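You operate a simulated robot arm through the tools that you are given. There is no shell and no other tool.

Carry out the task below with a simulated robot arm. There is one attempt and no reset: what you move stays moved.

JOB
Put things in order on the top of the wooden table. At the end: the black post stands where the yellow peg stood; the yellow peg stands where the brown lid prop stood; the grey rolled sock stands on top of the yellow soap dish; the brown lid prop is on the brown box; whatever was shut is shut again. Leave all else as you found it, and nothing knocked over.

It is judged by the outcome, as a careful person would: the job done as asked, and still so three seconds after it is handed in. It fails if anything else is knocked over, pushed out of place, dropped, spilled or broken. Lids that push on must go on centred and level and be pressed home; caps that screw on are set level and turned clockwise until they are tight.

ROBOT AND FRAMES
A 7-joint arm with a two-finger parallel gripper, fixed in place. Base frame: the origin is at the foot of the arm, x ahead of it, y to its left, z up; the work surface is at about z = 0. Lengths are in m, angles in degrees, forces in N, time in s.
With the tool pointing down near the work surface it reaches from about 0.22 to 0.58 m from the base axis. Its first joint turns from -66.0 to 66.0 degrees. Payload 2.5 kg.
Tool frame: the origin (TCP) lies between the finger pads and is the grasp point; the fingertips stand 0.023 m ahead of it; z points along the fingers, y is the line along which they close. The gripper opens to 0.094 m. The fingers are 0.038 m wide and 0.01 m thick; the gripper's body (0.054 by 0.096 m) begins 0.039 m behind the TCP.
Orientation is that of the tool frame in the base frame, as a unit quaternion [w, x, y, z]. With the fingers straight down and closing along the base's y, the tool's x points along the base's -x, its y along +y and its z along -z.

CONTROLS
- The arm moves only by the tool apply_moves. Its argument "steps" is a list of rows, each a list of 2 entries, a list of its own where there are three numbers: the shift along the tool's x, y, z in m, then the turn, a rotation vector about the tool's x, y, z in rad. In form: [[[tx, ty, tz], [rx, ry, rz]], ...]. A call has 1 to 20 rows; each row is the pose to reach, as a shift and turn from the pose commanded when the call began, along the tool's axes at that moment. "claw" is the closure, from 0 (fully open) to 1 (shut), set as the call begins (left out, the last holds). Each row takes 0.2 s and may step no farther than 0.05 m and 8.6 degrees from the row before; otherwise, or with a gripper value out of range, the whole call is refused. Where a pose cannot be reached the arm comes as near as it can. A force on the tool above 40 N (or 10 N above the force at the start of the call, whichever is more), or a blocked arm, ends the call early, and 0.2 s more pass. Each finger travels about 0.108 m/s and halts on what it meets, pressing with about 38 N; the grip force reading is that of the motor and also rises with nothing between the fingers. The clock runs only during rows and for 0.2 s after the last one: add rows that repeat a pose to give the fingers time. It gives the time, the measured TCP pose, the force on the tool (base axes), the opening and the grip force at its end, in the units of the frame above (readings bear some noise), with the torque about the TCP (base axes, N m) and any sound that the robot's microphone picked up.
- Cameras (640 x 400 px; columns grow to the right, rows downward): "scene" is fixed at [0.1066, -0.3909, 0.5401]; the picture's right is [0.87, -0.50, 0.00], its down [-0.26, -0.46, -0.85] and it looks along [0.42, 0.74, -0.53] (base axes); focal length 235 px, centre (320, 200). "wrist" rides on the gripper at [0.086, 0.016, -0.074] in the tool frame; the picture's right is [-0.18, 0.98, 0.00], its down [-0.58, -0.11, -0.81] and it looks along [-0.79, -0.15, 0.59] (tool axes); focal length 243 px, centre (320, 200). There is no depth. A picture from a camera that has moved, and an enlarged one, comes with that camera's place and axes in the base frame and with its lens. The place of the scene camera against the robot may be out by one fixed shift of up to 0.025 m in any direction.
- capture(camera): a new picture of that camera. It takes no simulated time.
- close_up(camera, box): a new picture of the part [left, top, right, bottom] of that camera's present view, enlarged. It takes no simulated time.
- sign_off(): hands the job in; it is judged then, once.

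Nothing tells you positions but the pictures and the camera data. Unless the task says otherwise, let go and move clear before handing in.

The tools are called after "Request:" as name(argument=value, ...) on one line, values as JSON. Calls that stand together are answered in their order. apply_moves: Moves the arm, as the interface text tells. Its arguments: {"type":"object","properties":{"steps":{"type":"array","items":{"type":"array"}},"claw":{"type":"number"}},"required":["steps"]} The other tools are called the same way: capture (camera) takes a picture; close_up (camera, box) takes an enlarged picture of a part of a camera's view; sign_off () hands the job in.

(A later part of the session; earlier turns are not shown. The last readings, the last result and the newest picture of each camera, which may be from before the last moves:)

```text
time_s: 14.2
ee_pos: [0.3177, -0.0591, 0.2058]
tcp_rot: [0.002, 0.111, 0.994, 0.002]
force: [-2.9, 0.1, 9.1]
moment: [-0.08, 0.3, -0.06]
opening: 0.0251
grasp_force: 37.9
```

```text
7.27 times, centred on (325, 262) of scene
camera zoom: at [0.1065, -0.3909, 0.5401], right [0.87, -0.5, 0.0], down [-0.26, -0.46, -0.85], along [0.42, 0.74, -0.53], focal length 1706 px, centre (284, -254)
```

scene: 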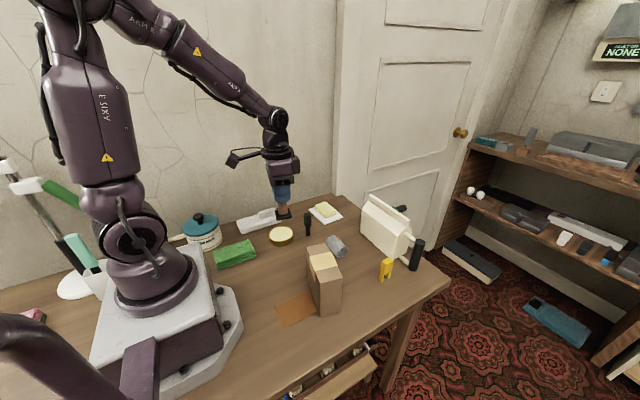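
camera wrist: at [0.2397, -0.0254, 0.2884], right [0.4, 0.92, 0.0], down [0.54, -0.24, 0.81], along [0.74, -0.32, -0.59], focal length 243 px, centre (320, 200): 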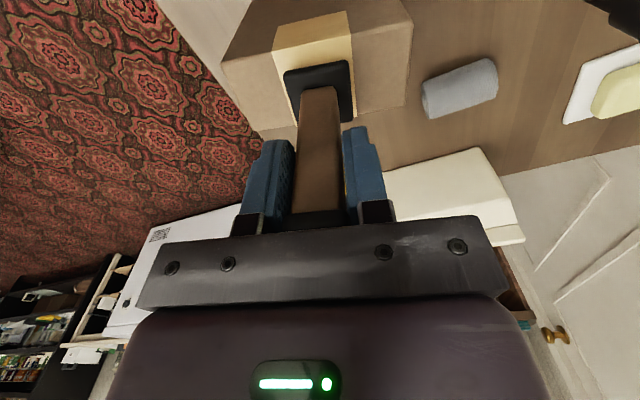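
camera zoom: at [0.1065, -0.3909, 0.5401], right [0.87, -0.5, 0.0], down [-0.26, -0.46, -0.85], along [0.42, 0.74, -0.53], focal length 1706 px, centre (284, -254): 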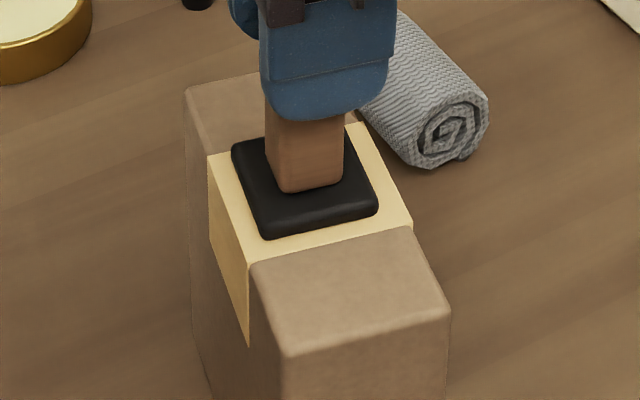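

The prop is seated on the box with light contact. I'll release it and rise straight up.

Request:
apply_moves(steps=[[[0, 0, -0.001], [0, 0, 0]], [[0, 0, -0.001], [0, 0, 0]], [[0, 0, -0.001], [0, 0, 0]]], claw=0.45)

Request:
apply_moves(steps=[[[0, 0, -0.02], [0, 0, 0]], [[0, 0, -0.05], [0, 0, 0]], [[0, 0, -0.09], [0, 0, 0]], [[0, 0, -0.12], [0, 0, 0]], [[0, 0, -0.12], [0, 0, 0]]])

Request:
capture(camera="wrist")

Request:
capture(camera="scene")

```text
time_s: 14.9
ee_pos: [0.3181, -0.0596, 0.2044]
tcp_rot: [0.002, 0.111, 0.994, 0.001]
force: [0.5, 0.0, -0.2]
moment: [0.0, 0.03, -0.03]
opening: 0.0517
grasp_force: 0.1
```

```text
time_s: 16.1
ee_pos: [0.3184, -0.0611, 0.3282]
tcp_rot: [0.001, 0.112, 0.994, 0.001]
force: [0.5, 0.2, 0.0]
moment: [0.04, -0.02, 0.01]
opening: 0.0518
grasp_force: 0.0
```

```text
taken
camera wrist: at [0.2381, -0.027, 0.4015], right [0.4, 0.92, 0.0], down [0.54, -0.24, 0.81], along [0.74, -0.32, -0.59], focal length 243 px, centre (320, 200)
```

wrist: 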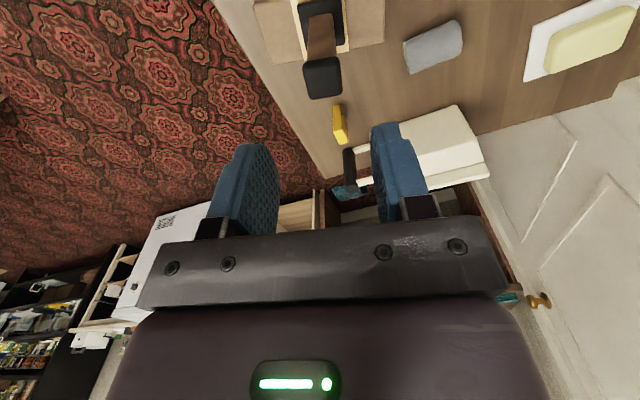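

```text
taken
```

scene: 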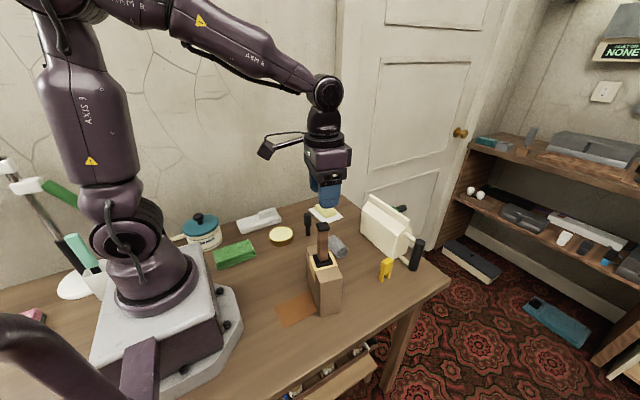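

The prop stands centred on the box. Next is the yellow peg near (0.48, -0.10); I'll square the wrist again and hover short of it for a precise look.

Request:
apply_moves(steps=[[[-0.038, 0, 0], [0, 0, -0.075]], [[-0.076, 0.001, 0], [0, 0, -0.15]], [[-0.1145, 0.0014, 0.01], [0, 0, -0.223]], [[-0.1145, 0.0014, 0.04], [0, 0, -0.223]], [[-0.1145, 0.0014, 0.068], [0, 0, -0.223]], [[-0.1145, 0.0014, 0.068], [0, 0, -0.223]]])

Request:
capture(camera="wrist")

Request:
close_up(camera="wrist", box=[240, 0, 420, 120])

Request:
capture(camera="scene")

```text
time_s: 17.6
ee_pos: [0.4322, -0.087, 0.2595]
tcp_rot: [0.002, 0.001, 1.0, 0.001]
force: [0.1, -0.1, 0.1]
moment: [-0.02, 0.01, 0.0]
opening: 0.0517
grasp_force: 0.0
```

```text
taken
camera wrist: at [0.3457, -0.0715, 0.3319], right [0.18, 0.98, 0.0], down [0.58, -0.11, 0.81], along [0.79, -0.15, -0.59], focal length 243 px, centre (320, 200)
```

wrist: 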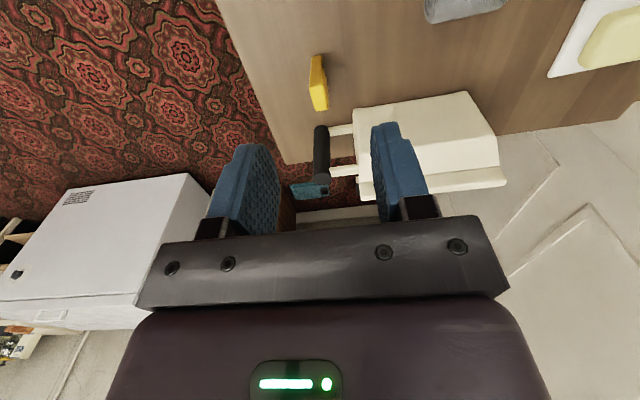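

```text
3.33 times, centred on (330, 60) of wrist
camera zoom: at [0.3457, -0.0715, 0.3319], right [0.18, 0.98, 0.0], down [0.58, -0.11, 0.81], along [0.79, -0.15, -0.59], focal length 809 px, centre (287, 667)
```

zoom: 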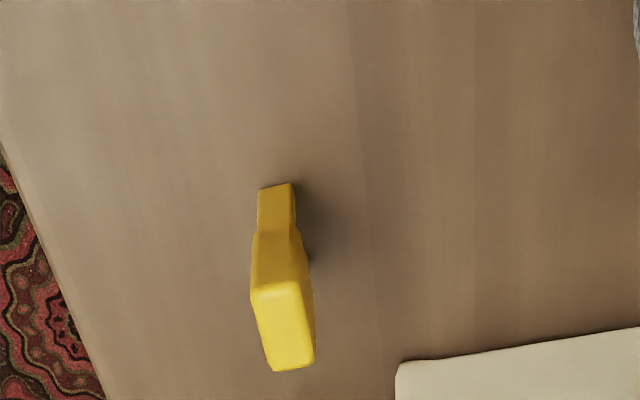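

```text
taken
```

scene: 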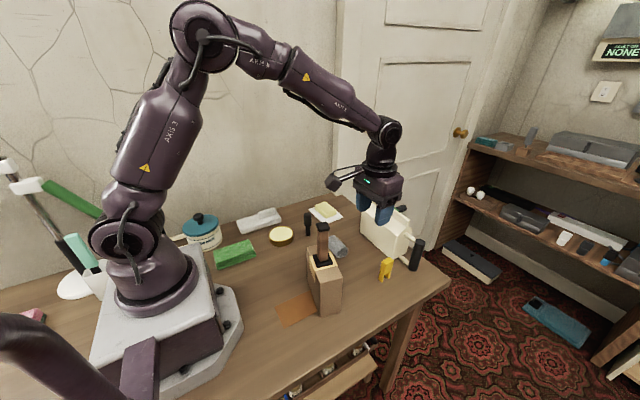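

The peg is at about (0.497, -0.100), about 0.075 m tall and 0.016 m thick across y, nearly square to the base. I'll move above it and check the alignment before descending.

Request:
apply_moves(steps=[[[-0.03, -0.007, 0.02], [0, 0, -0.03]], [[-0.0651, -0.0132, 0.04], [0, 0, -0.03]], [[-0.0651, -0.0132, 0.08], [0, 0, -0.03]], [[-0.0651, -0.0132, 0.11], [0, 0, -0.03]], [[-0.0651, -0.0132, 0.11], [0, 0, -0.03]]])

Request:
capture(camera="wrist")

Request:
close_up(camera="wrist", box=[240, 60, 400, 180])

Request:
capture(camera="scene")

```text
time_s: 18.8
ee_pos: [0.4954, -0.0996, 0.1481]
tcp_rot: [0.001, -0.015, 1.0, 0.0]
force: [0.4, 0.3, 0.3]
moment: [-0.02, 0.04, 0.02]
opening: 0.0518
grasp_force: 0.0
```

```text
taken
camera wrist: at [0.4085, -0.0873, 0.2227], right [0.16, 0.99, 0.0], down [0.58, -0.09, 0.81], along [0.8, -0.13, -0.59], focal length 243 px, centre (320, 200)
```

wrist: 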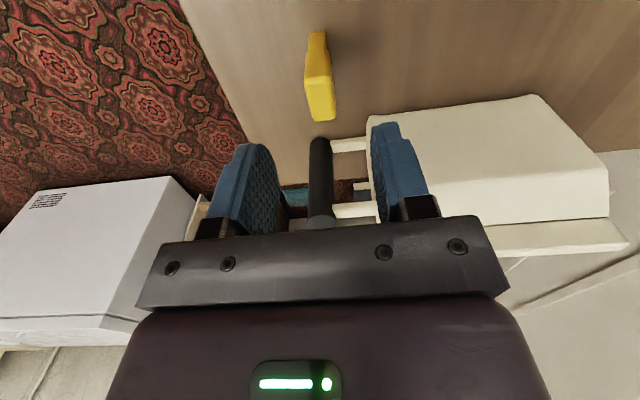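

```text
3.33 times, centred on (320, 120) of wrist
camera zoom: at [0.4085, -0.0873, 0.2227], right [0.16, 0.99, 0.0], down [0.58, -0.09, 0.81], along [0.8, -0.13, -0.59], focal length 809 px, centre (320, 467)
```

zoom: 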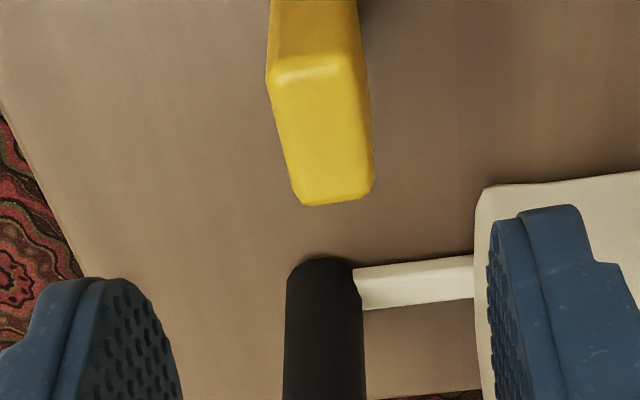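

```text
taken
```

scene: 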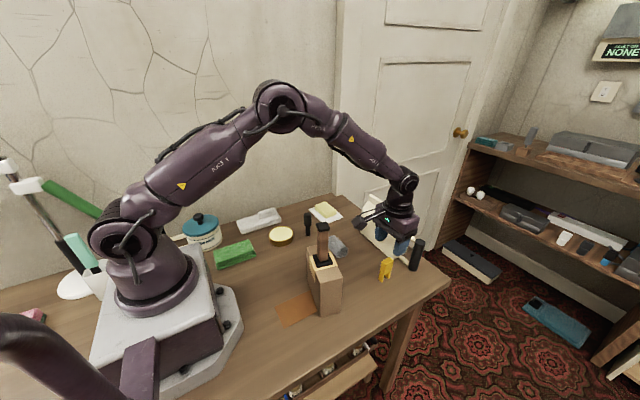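

The peg is well centred, about 1.6 mm further out, and the can's handle is clear of the gripper. I'll descend to grip its body.

Request:
apply_moves(steps=[[[-0.0016, 0, 0.03], [0, 0, 0]], [[-0.0016, 0, 0.06], [0, 0, 0]], [[-0.0016, 0, 0.085], [0, 0, 0]], [[-0.0016, 0, 0.095], [0, 0, 0]], [[-0.0016, 0, 0.095], [0, 0, 0]]])

Request:
capture(camera="wrist")

Request:
capture(camera="scene")

```text
time_s: 19.9
ee_pos: [0.4968, -0.0997, 0.0538]
tcp_rot: [0.001, -0.015, 1.0, 0.002]
force: [-0.2, 0.1, -1.1]
moment: [-0.01, 0.01, 0.02]
opening: 0.0514
grasp_force: 0.0
```

```text
taken
camera wrist: at [0.4101, -0.0864, 0.1272], right [0.16, 0.99, 0.0], down [0.58, -0.09, 0.81], along [0.8, -0.12, -0.59], focal length 243 px, centre (320, 200)
```

wrist: 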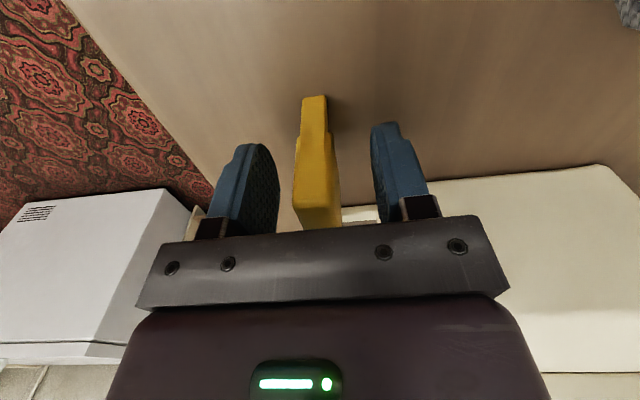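

```text
taken
```

scene: 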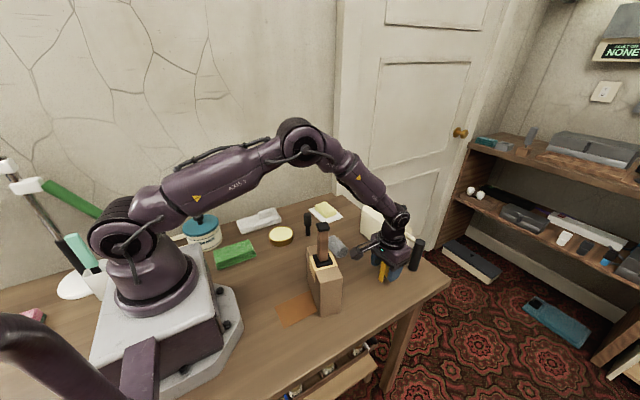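

The peg sits between the pads. I'll close on it, confirm the grip, then lift.

Request:
apply_moves(steps=[[[0, 0, 0], [0, 0, 0]], [[0, 0, 0], [0, 0, 0]], [[0, 0, 0], [0, 0, 0]]], claw=1)

Request:
capture(camera="wrist")

Request:
close_up(camera="scene", box=[360, 220, 430, 300])

```text
time_s: 20.8
ee_pos: [0.4965, -0.0995, 0.054]
tcp_rot: [0.002, -0.015, 1.0, -0.001]
force: [-0.1, 0.4, -0.7]
moment: [0.01, 0.01, -0.03]
opening: 0.0169
grasp_force: 38.0
```

```text
taken
camera wrist: at [0.4101, -0.0864, 0.1275], right [0.16, 0.99, 0.0], down [0.58, -0.09, 0.81], along [0.8, -0.12, -0.59], focal length 243 px, centre (320, 200)
```

wrist: 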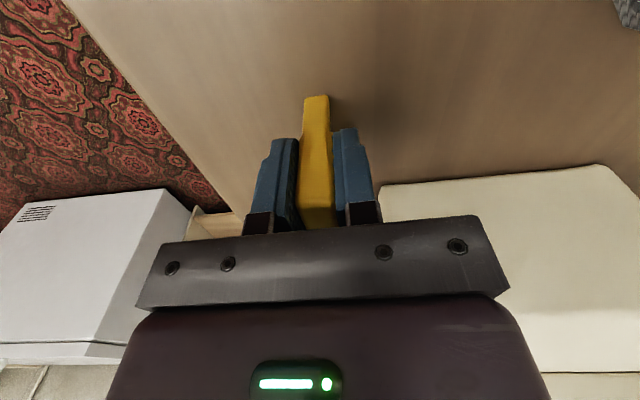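

```text
5.00 times, centred on (395, 260) of scene
camera zoom: at [0.1066, -0.3909, 0.5401], right [0.87, -0.5, 0.0], down [-0.26, -0.46, -0.85], along [0.42, 0.74, -0.53], focal length 1173 px, centre (-55, -100)
```

zoom: 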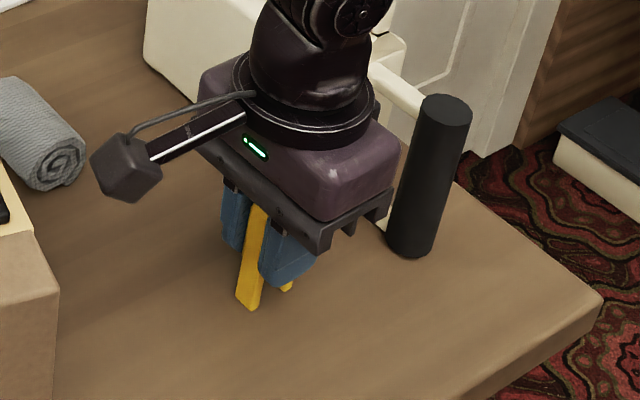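

I have the peg, with its spot recorded as (0.497, -0.100). I'll lift it high, carry it around the box and prop, and hover over the lid prop's old place.

Request:
apply_moves(steps=[[[0, 0, -0.02], [0, 0, 0]], [[0, 0, -0.06], [0, 0, 0]], [[0, 0, -0.1], [0, 0, 0]], [[0, 0, -0.14], [0, 0, 0]], [[0.0205, 0.0405, -0.15], [0, 0, 0]], [[0.041, 0.081, -0.15], [0, 0, 0]], [[0.0614, 0.1216, -0.15], [0, 0, 0]], [[0.0818, 0.1621, -0.15], [0, 0, 0]], [[0.125, 0.17, -0.15], [0, 0, 0]], [[0.168, 0.178, -0.15], [0, 0, 0]], [[0.2118, 0.1857, -0.15], [0, 0, 0]], [[0.2118, 0.1857, -0.15], [0, 0, 0]]])

Request:
capture(camera="wrist")

Request:
capture(camera="scene")

```text
time_s: 23.4
ee_pos: [0.2819, 0.082, 0.2037]
tcp_rot: [0.002, -0.015, 1.0, 0.001]
force: [0.8, 0.2, 0.1]
moment: [0.01, 0.0, -0.03]
opening: 0.0165
grasp_force: 37.6
```

```text
taken
camera wrist: at [0.1949, 0.0957, 0.2782], right [0.16, 0.99, 0.0], down [0.58, -0.09, 0.81], along [0.8, -0.12, -0.59], focal length 243 px, centre (320, 200)
```

wrist: 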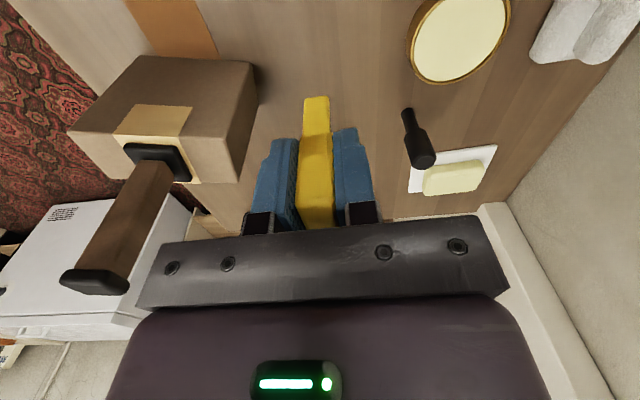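

```text
taken
```

scene: 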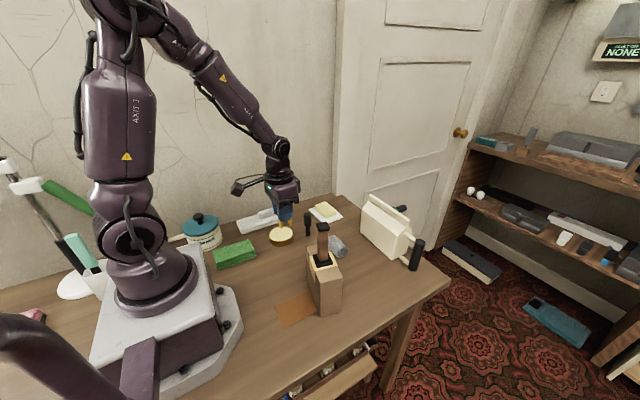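

I'm hovering over the prop's old spot. I'll take repeat readings to average out noise before setting the peg down.

Request:
apply_moves(steps=[[[0, 0, 0], [0, 0, 0]]])

Request:
apply_moves(steps=[[[0, 0, 0], [0, 0, 0]]])

Request:
apply_moves(steps=[[[0, 0, 0], [0, 0, 0]]])

```text
time_s: 23.8
ee_pos: [0.2817, 0.0829, 0.2043]
tcp_rot: [0.002, -0.016, 1.0, 0.001]
force: [0.0, -0.5, 1.3]
moment: [0.03, -0.01, 0.03]
opening: 0.017
grasp_force: 37.8
```

```text
time_s: 24.1
ee_pos: [0.2819, 0.0832, 0.2048]
tcp_rot: [0.002, -0.015, 1.0, 0.0]
force: [-0.7, 0.3, -0.4]
moment: [0.04, -0.01, -0.03]
opening: 0.0171
grasp_force: 37.7
```

```text
time_s: 24.6
ee_pos: [0.2821, 0.0833, 0.2047]
tcp_rot: [0.001, -0.015, 1.0, 0.0]
force: [0.0, -0.2, -0.2]
moment: [-0.04, -0.01, -0.02]
opening: 0.017
grasp_force: 37.9
```

Readings are stable, about 3 mm off target. I'll correct that while lowering, then finish with fine steps.

Request:
apply_moves(steps=[[[0.0022, -0.0034, 0.02], [0, 0, 0]], [[0.0022, -0.0034, 0.06], [0, 0, 0]], [[0.0022, -0.0034, 0.1], [0, 0, 0]], [[0.0022, -0.0034, 0.13], [0, 0, 0]], [[0.0022, -0.0034, 0.142], [0, 0, 0]], [[0.0022, -0.0034, 0.142], [0, 0, 0]]])

Request:
capture(camera="wrist")

Request:
close_up(camera="scene", box=[250, 200, 340, 290])

```text
time_s: 25.9
ee_pos: [0.2789, 0.0808, 0.0604]
tcp_rot: [0.001, -0.014, 1.0, 0.0]
force: [0.4, 0.3, -0.4]
moment: [0.05, 0.05, 0.01]
opening: 0.0168
grasp_force: 37.8
```

```text
taken
camera wrist: at [0.1925, 0.0931, 0.1338], right [0.16, 0.99, 0.0], down [0.58, -0.09, 0.81], along [0.8, -0.12, -0.59], focal length 243 px, centre (320, 200)
```

wrist: 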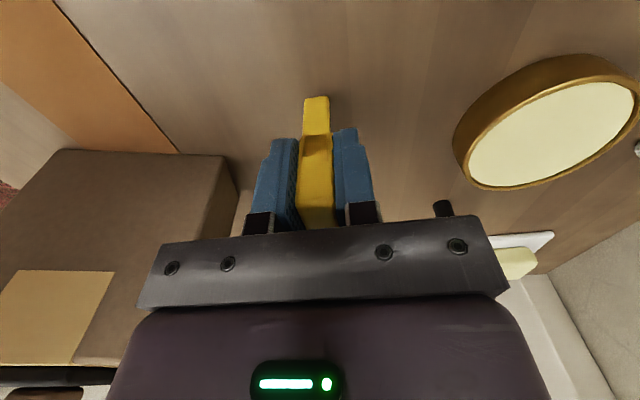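

```text
4.44 times, centred on (295, 245) of scene
camera zoom: at [0.1066, -0.3909, 0.5401], right [0.87, -0.5, 0.0], down [-0.26, -0.46, -0.85], along [0.42, 0.74, -0.53], focal length 1042 px, centre (431, 0)
```

zoom: 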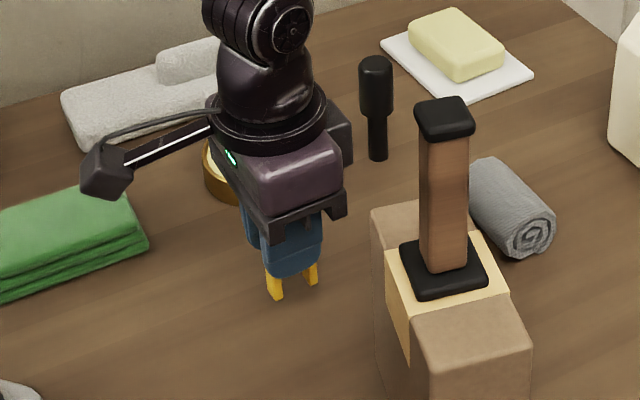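

The peg's feet are a few millimetres above the table at the right spot. I'll lower until it touches.

Request:
apply_moves(steps=[[[0, 0, 0.003], [0, 0, 0]], [[0, 0, 0.005], [0, 0, 0]], [[0, 0, 0.006], [0, 0, 0]], [[0, 0, 0.007], [0, 0, 0]]])

```text
time_s: 26.9
ee_pos: [0.2785, 0.0801, 0.0548]
tcp_rot: [0.002, -0.015, 1.0, 0.0]
force: [0.3, -0.3, -0.1]
moment: [0.03, 0.02, 0.02]
opening: 0.0167
grasp_force: 37.3
```

Request:
apply_moves(steps=[[[0, 0, 0.0007], [0, 0, 0]], [[0, 0, 0.0014], [0, 0, 0]], [[0, 0, 0.0014], [0, 0, 0]]])

```text
time_s: 27.8
ee_pos: [0.2784, 0.0795, 0.0539]
tcp_rot: [0.002, -0.016, 1.0, 0.001]
force: [-1.6, -0.2, 3.6]
moment: [-0.04, -0.01, 0.02]
opening: 0.0167
grasp_force: 37.6
```

The peg has touched down lightly. I'll release it and rise straight up.

Request:
apply_moves(steps=[[[0, 0, 0], [0, 0, 0]], [[0, 0, 0], [0, 0, 0]], [[0, 0, 0], [0, 0, 0]]], claw=0.45)

Request:
apply_moves(steps=[[[0, 0, -0.02], [0, 0, 0]], [[0, 0, -0.05], [0, 0, 0]], [[0, 0, -0.09], [0, 0, 0]], [[0, 0, -0.13], [0, 0, 0]], [[0, 0, -0.15], [0, 0, 0]], [[0, 0, -0.15], [0, 0, 0]]])

Request:
capture(camera="wrist")

Request:
close_up(camera="scene", box=[250, 190, 360, 300])

```text
time_s: 28.6
ee_pos: [0.2785, 0.0794, 0.0547]
tcp_rot: [0.002, -0.015, 1.0, -0.001]
force: [0.3, 0.4, -0.3]
moment: [0.01, 0.01, -0.01]
opening: 0.0518
grasp_force: 0.1
```

```text
time_s: 29.9
ee_pos: [0.2792, 0.0781, 0.2023]
tcp_rot: [0.002, -0.015, 1.0, 0.001]
force: [0.1, -0.2, -0.5]
moment: [0.03, 0.02, 0.0]
opening: 0.0515
grasp_force: 0.0
```

```text
taken
camera wrist: at [0.1924, 0.091, 0.2764], right [0.16, 0.99, 0.0], down [0.58, -0.09, 0.81], along [0.8, -0.12, -0.59], focal length 243 px, centre (320, 200)
```

wrist: 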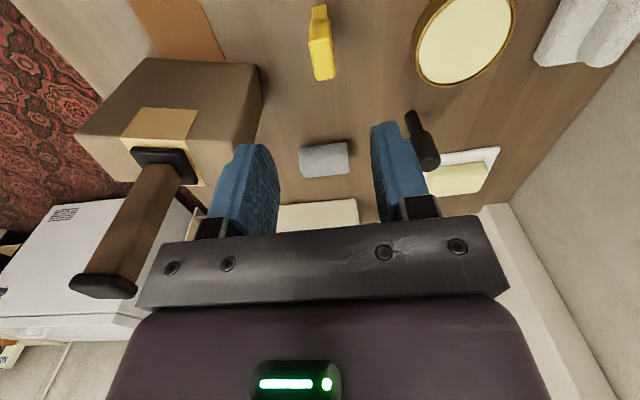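

```text
3.64 times, centred on (305, 245) of scene
camera zoom: at [0.1065, -0.3909, 0.5401], right [0.87, -0.5, 0.0], down [-0.26, -0.46, -0.85], along [0.42, 0.74, -0.53], focal length 853 px, centre (374, 36)
```

zoom: 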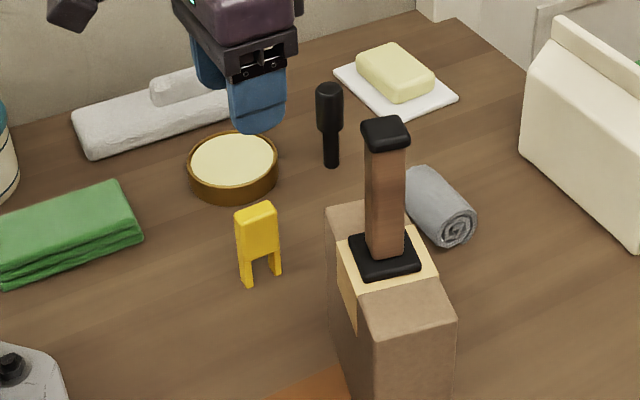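

The peg now stands in the prop's old place. Next is the black post near (0.39, 0.18); I'll move up and across for a measuring view.

Request:
apply_moves(steps=[[[-0.01, 0.02, -0.03], [0, 0, 0.03]], [[-0.03, 0.05, -0.05], [0, 0, 0.03]], [[-0.05, 0.075, -0.05], [0, 0, 0.03]], [[-0.0638, 0.0902, -0.05], [0, 0, 0.03]], [[-0.0638, 0.0902, -0.05], [0, 0, 0.03]]])

Request:
capture(camera="wrist")

Request:
close_up(camera="wrist", box=[240, 0, 420, 120])

```text
time_s: 31.1
ee_pos: [0.34, 0.173, 0.2552]
tcp_rot: [0.001, 0.001, 1.0, 0.0]
force: [-0.3, -0.7, 0.1]
moment: [-0.02, 0.01, 0.01]
opening: 0.0517
grasp_force: 0.0
```

```text
taken
camera wrist: at [0.2532, 0.1879, 0.3287], right [0.19, 0.98, 0.0], down [0.58, -0.11, 0.81], along [0.79, -0.15, -0.59], focal length 243 px, centre (320, 200)
```

wrist: 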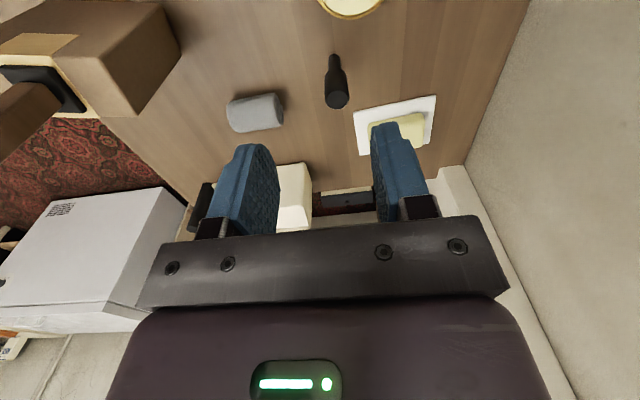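

```text
3.33 times, centred on (330, 60) of wrist
camera zoom: at [0.2532, 0.1879, 0.3287], right [0.19, 0.98, 0.0], down [0.58, -0.11, 0.81], along [0.79, -0.15, -0.59], focal length 809 px, centre (287, 667)
```

zoom: 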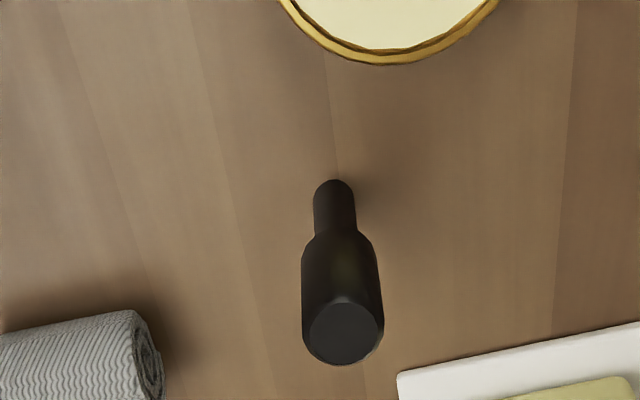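

The post stands at about (0.399, 0.180): a 0.016 m stem, a 0.025 m head, and 0.089 m tall. I'll hover directly over it and check the alignment.

Request:
apply_moves(steps=[[[-0.03, 0.004, 0.01], [0, 0, 0]], [[-0.0586, 0.007, 0.03], [0, 0, 0]], [[-0.0586, 0.007, 0.07], [0, 0, 0]], [[-0.0586, 0.007, 0.1], [0, 0, 0]], [[-0.0586, 0.007, 0.1], [0, 0, 0]]])

Request:
close_up(camera="wrist", box=[220, 0, 420, 200])

```text
time_s: 32.4
ee_pos: [0.3971, 0.1792, 0.1497]
tcp_rot: [0.002, 0.0, 1.0, 0.001]
force: [0.4, -0.1, 0.2]
moment: [-0.01, -0.02, 0.02]
opening: 0.0517
grasp_force: 0.0
```

```text
2.00 times, centred on (320, 100) of wrist
camera zoom: at [0.311, 0.1943, 0.2248], right [0.18, 0.98, 0.0], down [0.58, -0.11, 0.81], along [0.79, -0.15, -0.59], focal length 485 px, centre (320, 400)
```

zoom: 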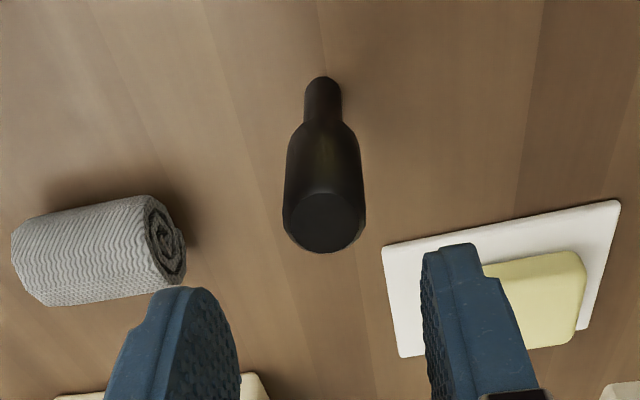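

The post is nearly centred, needing about 1.5 mm in each axis. I'll correct that while descending to the head.

Request:
apply_moves(steps=[[[-0.0015, 0.0013, 0.02], [0, 0, 0]], [[-0.0015, 0.0013, 0.05], [0, 0, 0]], [[-0.0015, 0.0013, 0.075], [0, 0, 0]], [[-0.0015, 0.0013, 0.086], [0, 0, 0]], [[-0.0015, 0.0013, 0.086], [0, 0, 0]]])

Request:
capture(camera="wrist")

Request:
close_up(camera="scene", box=[270, 180, 360, 270])

```text
time_s: 33.5
ee_pos: [0.3991, 0.1787, 0.0682]
tcp_rot: [0.002, 0.002, 1.0, 0.001]
force: [0.1, 0.3, -0.2]
moment: [-0.01, -0.02, 0.01]
opening: 0.0517
grasp_force: 0.0
```

```text
taken
camera wrist: at [0.3138, 0.1937, 0.1412], right [0.19, 0.98, 0.0], down [0.58, -0.11, 0.81], along [0.79, -0.15, -0.59], focal length 243 px, centre (320, 200)
```

wrist: 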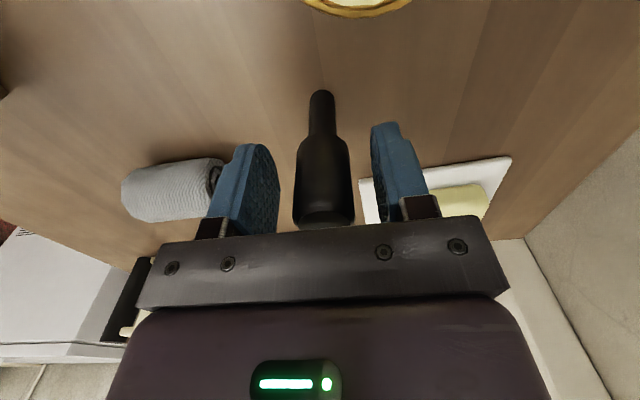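

```text
4.44 times, centred on (315, 225) of scene
camera zoom: at [0.1066, -0.3909, 0.5401], right [0.87, -0.5, 0.0], down [-0.26, -0.46, -0.85], along [0.42, 0.74, -0.53], focal length 1042 px, centre (342, 89)
```

zoom: 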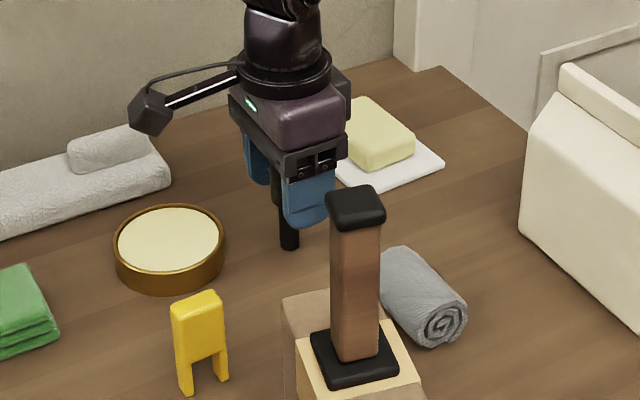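

The post sits between the pads. A final 1 mm centring, then close.

Request:
apply_moves(steps=[[[0, 0.0013, 0.002], [0, 0, 0]], [[0, 0.0013, 0.002], [0, 0, 0]]])

Request:
apply_moves(steps=[[[0, 0, 0], [0, 0, 0]], [[0, 0, 0], [0, 0, 0]], [[0, 0, 0], [0, 0, 0]]], claw=1)

Request:
capture(camera="wrist")

Request:
close_up(camera="scene", box=[270, 180, 360, 270])

```text
time_s: 34.1
ee_pos: [0.3993, 0.1801, 0.0658]
tcp_rot: [0.002, 0.001, 1.0, 0.0]
force: [0.7, 0.6, 1.0]
moment: [0.0, -0.03, -0.01]
opening: 0.0513
grasp_force: 0.0
```

```text
time_s: 35.0
ee_pos: [0.3995, 0.18, 0.0667]
tcp_rot: [0.002, 0.001, 1.0, 0.001]
force: [-0.8, 0.3, -0.2]
moment: [0.02, 0.0, 0.0]
opening: 0.0255
grasp_force: 38.1
```

```text
taken
camera wrist: at [0.314, 0.1955, 0.1396], right [0.19, 0.98, 0.0], down [0.58, -0.11, 0.81], along [0.79, -0.15, -0.59], focal length 243 px, centre (320, 200)
```

wrist: 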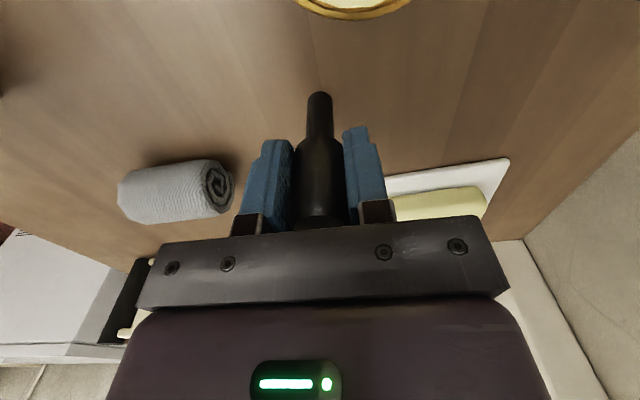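

```text
4.44 times, centred on (315, 225) of scene
camera zoom: at [0.1066, -0.3909, 0.5401], right [0.87, -0.5, 0.0], down [-0.26, -0.46, -0.85], along [0.42, 0.74, -0.53], focal length 1042 px, centre (342, 89)
```

zoom: 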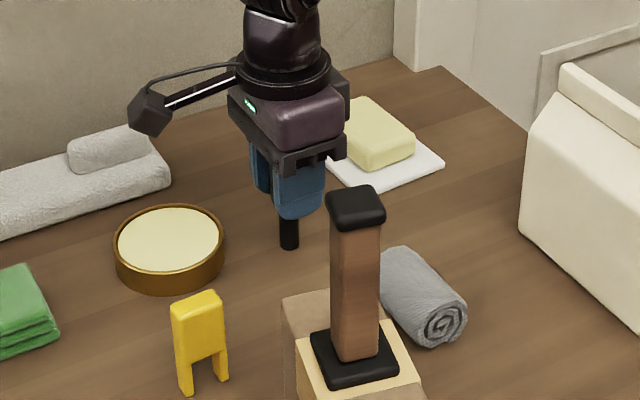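

The post is gripped upright. I'll lift it and carry it to the yellow peg's old spot, (0.497, -0.100), keeping clear of the prop and the can.

Request:
apply_moves(steps=[[[0, 0, -0.02], [0, 0, 0]], [[0, 0, -0.06], [0, 0, 0]], [[0, 0, -0.1], [0, 0, 0]], [[0, 0, -0.14], [0, 0, 0]], [[-0.0139, -0.04, -0.14], [0, 0, 0]], [[-0.0279, -0.08, -0.14], [0, 0, 0]], [[-0.0418, -0.12, -0.14], [0, 0, 0]], [[-0.0557, -0.16, -0.14], [0, 0, 0]], [[-0.0696, -0.2, -0.14], [0, 0, 0]], [[-0.0836, -0.24, -0.14], [0, 0, 0]], [[-0.0975, -0.2798, -0.14], [0, 0, 0]], [[-0.0975, -0.2798, -0.14], [0, 0, 0]]])

Request:
capture(camera="wrist")

Request:
capture(camera="scene")

Request:
apply_moves(steps=[[[-0.0975, -0.2798, -0.14], [0, 0, 0]]])

```text
time_s: 37.5
ee_pos: [0.4969, -0.0985, 0.2073]
tcp_rot: [0.002, 0.0, 1.0, 0.001]
force: [0.0, 0.1, -0.8]
moment: [0.0, -0.04, 0.02]
opening: 0.0254
grasp_force: 38.2
```

```text
taken
camera wrist: at [0.41, -0.0839, 0.2807], right [0.18, 0.98, 0.0], down [0.58, -0.11, 0.81], along [0.79, -0.15, -0.59], focal length 243 px, centre (320, 200)
```

wrist: 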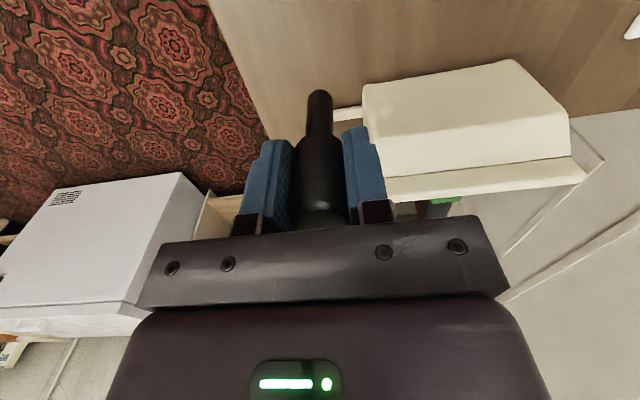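

```text
taken
```

scene: 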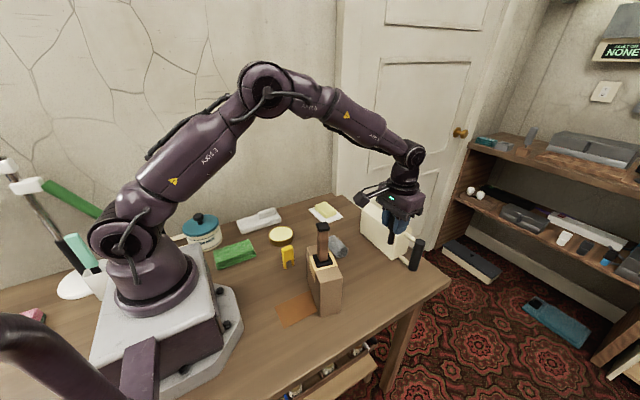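

```text
refused: row 1 steps farther than a row can; nothing moved
```

The post hangs vertically over the target (my extra row was refused and moved nothing). I'll lower most of the way with a 1 mm correction.

Request:
apply_moves(steps=[[[-0.0005, -0.0013, 0.02], [0, 0, 0]], [[-0.0005, -0.0013, 0.06], [0, 0, 0]], [[-0.0005, -0.0013, 0.1], [0, 0, 0]], [[-0.0005, -0.0013, 0.125], [0, 0, 0]], [[-0.0005, -0.0013, 0.133], [0, 0, 0]], [[-0.0005, -0.0013, 0.133], [0, 0, 0]]])

Request:
close_up(camera="scene", box=[350, 220, 440, 300])

Request:
capture(camera="wrist")

```text
time_s: 39.0
ee_pos: [0.4971, -0.0998, 0.0712]
tcp_rot: [0.001, 0.001, 1.0, 0.001]
force: [-0.2, -0.6, -0.6]
moment: [-0.04, -0.01, -0.01]
opening: 0.0253
grasp_force: 38.1
```

```text
5.00 times, centred on (395, 260) of scene
camera zoom: at [0.1066, -0.3909, 0.5401], right [0.87, -0.5, 0.0], down [-0.26, -0.46, -0.85], along [0.42, 0.74, -0.53], focal length 1173 px, centre (-55, -100)
```

zoom: 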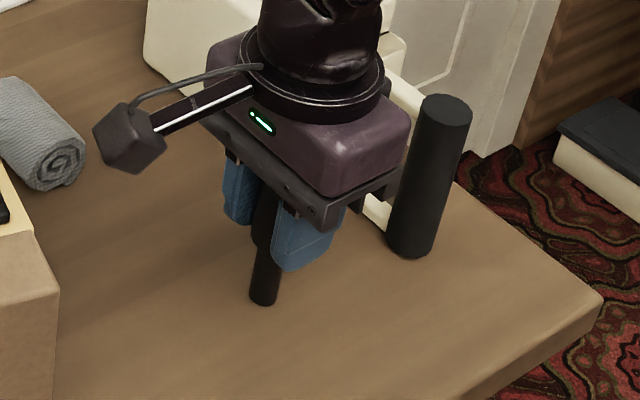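

```text
taken
camera wrist: at [0.4114, -0.0851, 0.1448], right [0.19, 0.98, 0.0], down [0.58, -0.11, 0.81], along [0.79, -0.15, -0.59], focal length 243 px, centre (320, 200)
```

wrist: 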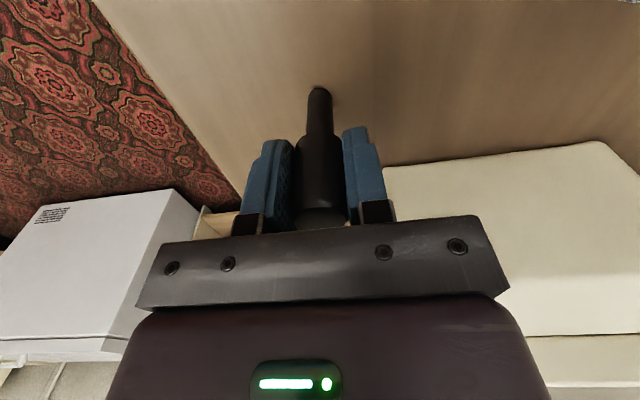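

The stem is about 5 mm above the table. I'll lower in fine steps to touch.

Request:
apply_moves(steps=[[[0, 0, 0.002], [0, 0, 0]], [[0, 0, 0.0035], [0, 0, 0]], [[0, 0, 0.0045], [0, 0, 0]], [[0, 0, 0.0052], [0, 0, 0]]])

```text
time_s: 40.0
ee_pos: [0.4985, -0.1003, 0.0682]
tcp_rot: [0.003, 0.001, 1.0, 0.0]
force: [-4.8, 0.9, 24.6]
moment: [0.07, 0.32, -0.1]
opening: 0.0251
grasp_force: 37.9
```

There's firm contact, a bit more force than needed. I'll ease off 1.5 mm to shed the preload and check before releasing.

Request:
apply_moves(steps=[[[0, 0, -0.001], [0, 0, 0]], [[0, 0, -0.0018], [0, 0, 0]], [[0, 0, -0.0018], [0, 0, 0]]])

Request:
close_up(camera="scene", box=[365, 240, 425, 300])

```text
time_s: 40.8
ee_pos: [0.4971, -0.0996, 0.0682]
tcp_rot: [0.003, 0.001, 1.0, -0.001]
force: [5.8, -2.4, 12.8]
moment: [-0.08, -0.39, -0.05]
opening: 0.0249
grasp_force: 37.9
```

```text
6.67 times, centred on (395, 270) of scene
camera zoom: at [0.1065, -0.3909, 0.5401], right [0.87, -0.5, 0.0], down [-0.26, -0.46, -0.85], along [0.42, 0.74, -0.53], focal length 1564 px, centre (-180, -267)
```

zoom: 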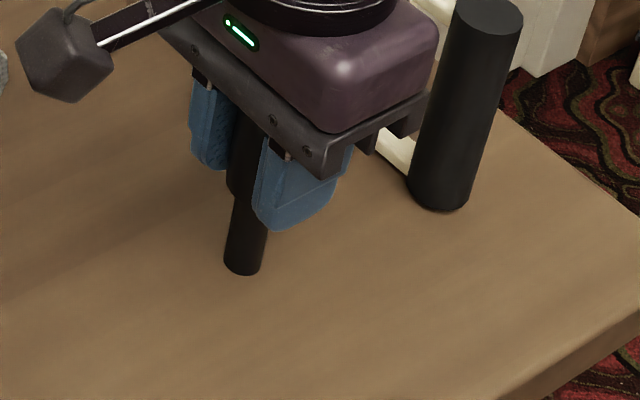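

Request:
apply_moves(steps=[[[0, 0, -0.0008], [0, 0, 0]], [[0, 0, -0.0008], [0, 0, 0]]])

```text
time_s: 41.4
ee_pos: [0.4961, -0.0992, 0.0674]
tcp_rot: [0.0, 0.0, 1.0, 0.002]
force: [1.5, 0.5, 5.8]
moment: [0.02, -0.17, 0.0]
opening: 0.0248
grasp_force: 38.2
```

The contact is down to about 6 N and the tool is vertical. I'll release slowly and rise.

Request:
apply_moves(steps=[[[0, 0, 0], [0, 0, 0]], [[0, 0, 0], [0, 0, 0]], [[0, 0, 0], [0, 0, 0]]], claw=0.45)

Request:
capture(camera="wrist")

Request:
close_up(camera="scene", box=[365, 240, 425, 300])

```text
time_s: 42.1
ee_pos: [0.4979, -0.1007, 0.0692]
tcp_rot: [0.001, 0.001, 1.0, 0.001]
force: [0.8, -0.3, -0.2]
moment: [0.0, -0.03, -0.01]
opening: 0.0516
grasp_force: 0.0
```

```text
taken
camera wrist: at [0.4111, -0.0847, 0.1431], right [0.19, 0.98, 0.0], down [0.58, -0.11, 0.81], along [0.79, -0.15, -0.59], focal length 243 px, centre (320, 200)
```

wrist: 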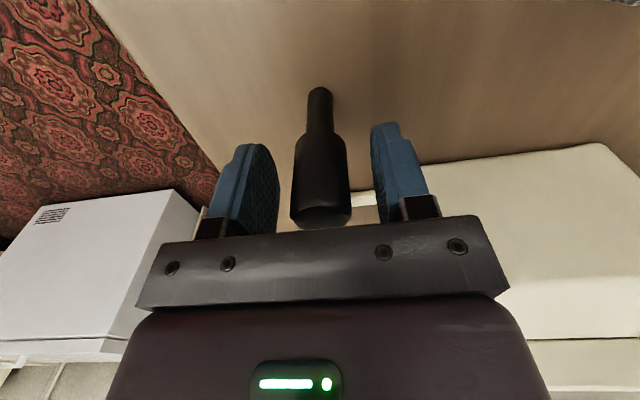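

```text
6.67 times, centred on (395, 270) of scene
camera zoom: at [0.1066, -0.3909, 0.5401], right [0.87, -0.5, 0.0], down [-0.26, -0.46, -0.85], along [0.42, 0.74, -0.53], focal length 1564 px, centre (-180, -267)
```

zoom: 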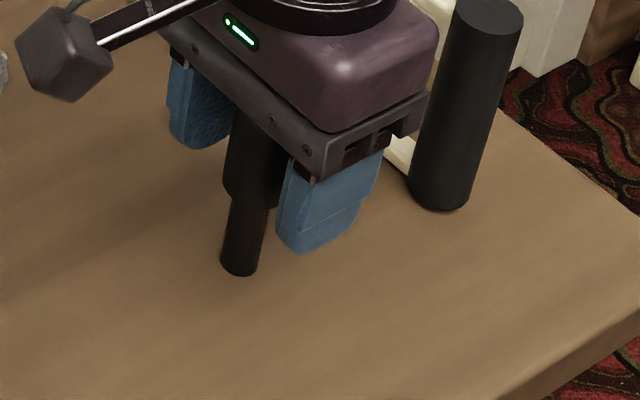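

The post stands on its own. I'll rise straight up.

Request:
apply_moves(steps=[[[0, 0, -0.02], [0, 0, 0]], [[0, 0, -0.05], [0, 0, 0]], [[0, 0, -0.09], [0, 0, 0]], [[0, 0, -0.13], [0, 0, 0]], [[0, 0, -0.17], [0, 0, 0]], [[0, 0, -0.17], [0, 0, 0]]])

Request:
capture(camera="wrist")

Request:
capture(camera="scene")

Request:
close_up(camera="scene", box=[350, 220, 440, 300])

```text
time_s: 43.5
ee_pos: [0.4999, -0.1019, 0.2399]
tcp_rot: [0.002, 0.0, 1.0, 0.001]
force: [0.4, -0.1, 0.2]
moment: [0.01, 0.03, 0.0]
opening: 0.0515
grasp_force: 0.1
```

```text
taken
camera wrist: at [0.4131, -0.0863, 0.3139], right [0.19, 0.98, 0.0], down [0.58, -0.11, 0.81], along [0.79, -0.15, -0.59], focal length 243 px, centre (320, 200)
```

wrist: 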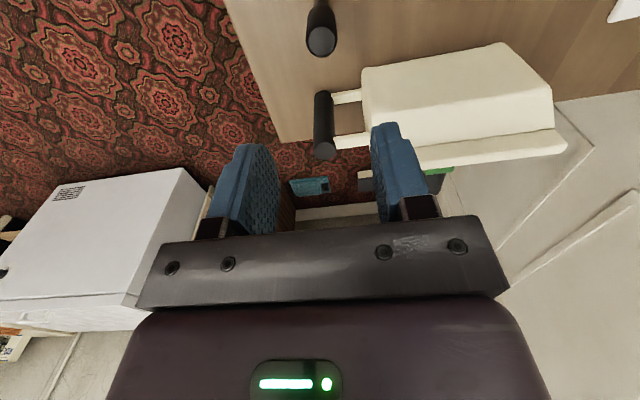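

```text
taken
```

scene: 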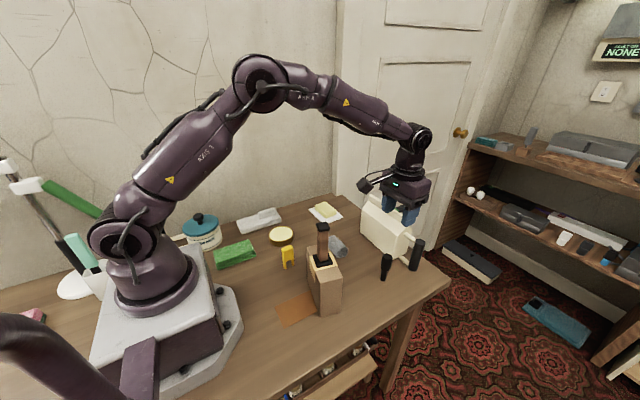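

```text
5.00 times, centred on (395, 260) of scene
camera zoom: at [0.1066, -0.3909, 0.5401], right [0.87, -0.5, 0.0], down [-0.26, -0.46, -0.85], along [0.42, 0.74, -0.53], focal length 1173 px, centre (-55, -100)
```

zoom: 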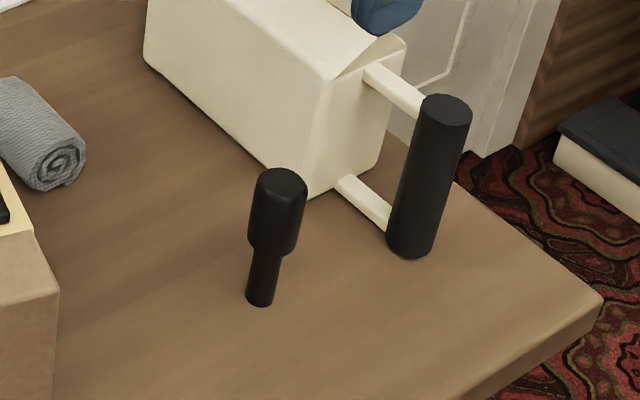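

All three upright pieces are in place. Now the sock, near (0.44, 0.057); I'll move over for a measuring view.

Request:
apply_moves(steps=[[[0.025, 0.0405, 0], [0, 0, 0]], [[0.05, 0.081, 0], [0, 0, 0]], [[0.075, 0.1215, 0], [0, 0, 0]], [[0.1, 0.162, 0], [0, 0, 0]], [[0.1, 0.162, 0.02], [0, 0, 0]], [[0.1, 0.162, 0.02], [0, 0, 0]]])

Request:
capture(camera="wrist")

Request:
close_up(camera="wrist", box=[240, 0, 420, 120])

Request:
capture(camera="scene")

```text
time_s: 45.0
ee_pos: [0.3987, 0.0648, 0.2212]
tcp_rot: [0.002, 0.001, 1.0, 0.0]
force: [0.5, -0.2, 0.0]
moment: [0.0, 0.01, -0.05]
opening: 0.0519
grasp_force: 0.1
```

```text
taken
camera wrist: at [0.3128, 0.0804, 0.2949], right [0.18, 0.98, 0.0], down [0.58, -0.11, 0.81], along [0.79, -0.15, -0.59], focal length 243 px, centre (320, 200)
```

wrist: 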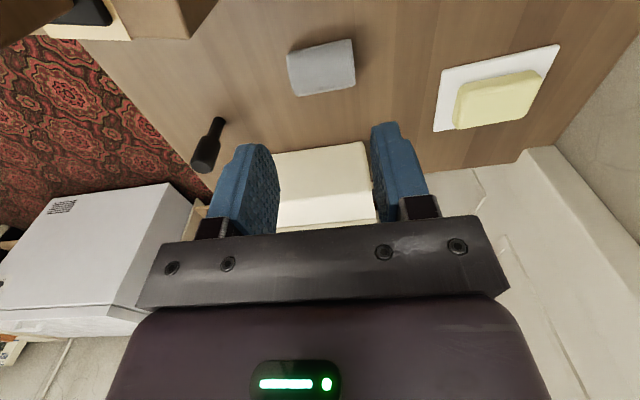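

```text
3.33 times, centred on (330, 60) of wrist
camera zoom: at [0.3128, 0.0804, 0.2949], right [0.18, 0.98, 0.0], down [0.58, -0.11, 0.81], along [0.79, -0.15, -0.59], focal length 809 px, centre (287, 667)
```

zoom: 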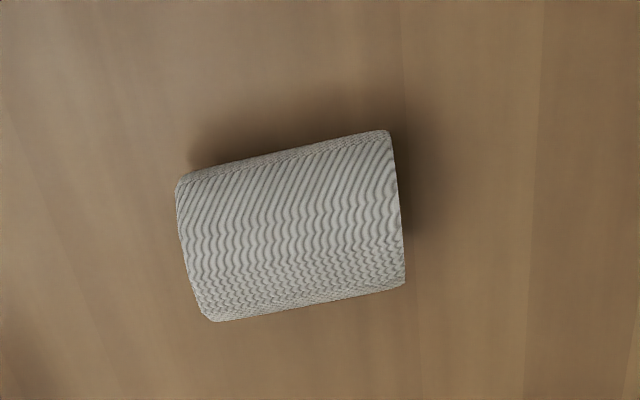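

```text
taken
```

scene: 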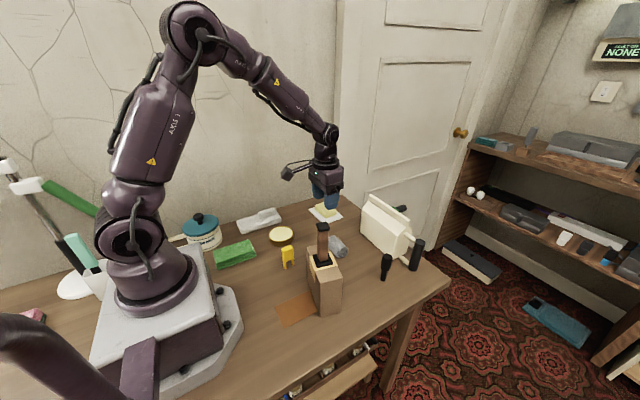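

The sock lies along y, about 0.067 m long and 0.041 m across, centred at (0.4405, 0.0597). I'll zoom in on the soap dish from here to measure it.

Request:
close_up(camera="wrist", box=[420, 30, 580, 150])

Request:
close_up(camera="scene", box=[300, 195, 350, 230])

```text
3.33 times, centred on (500, 90) of wrist
camera zoom: at [0.3128, 0.0804, 0.2949], right [0.18, 0.98, 0.0], down [0.58, -0.11, 0.81], along [0.79, -0.15, -0.59], focal length 809 px, centre (-280, 567)
```

zoom: 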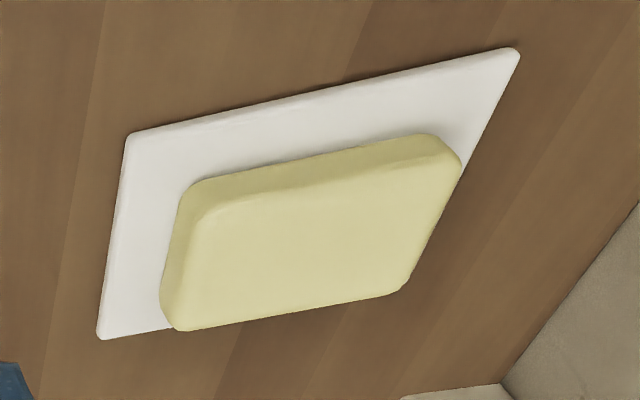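

```text
11.43 times, centred on (325, 212) of scene
camera zoom: at [0.1066, -0.3909, 0.5401], right [0.87, -0.5, 0.0], down [-0.26, -0.46, -0.85], along [0.42, 0.74, -0.53], focal length 2681 px, centre (263, 57)
```

zoom: 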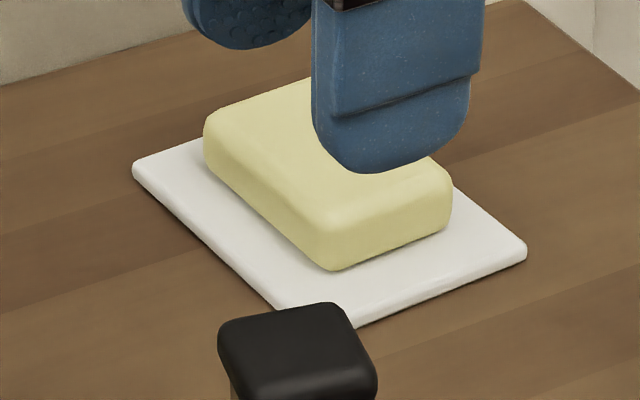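

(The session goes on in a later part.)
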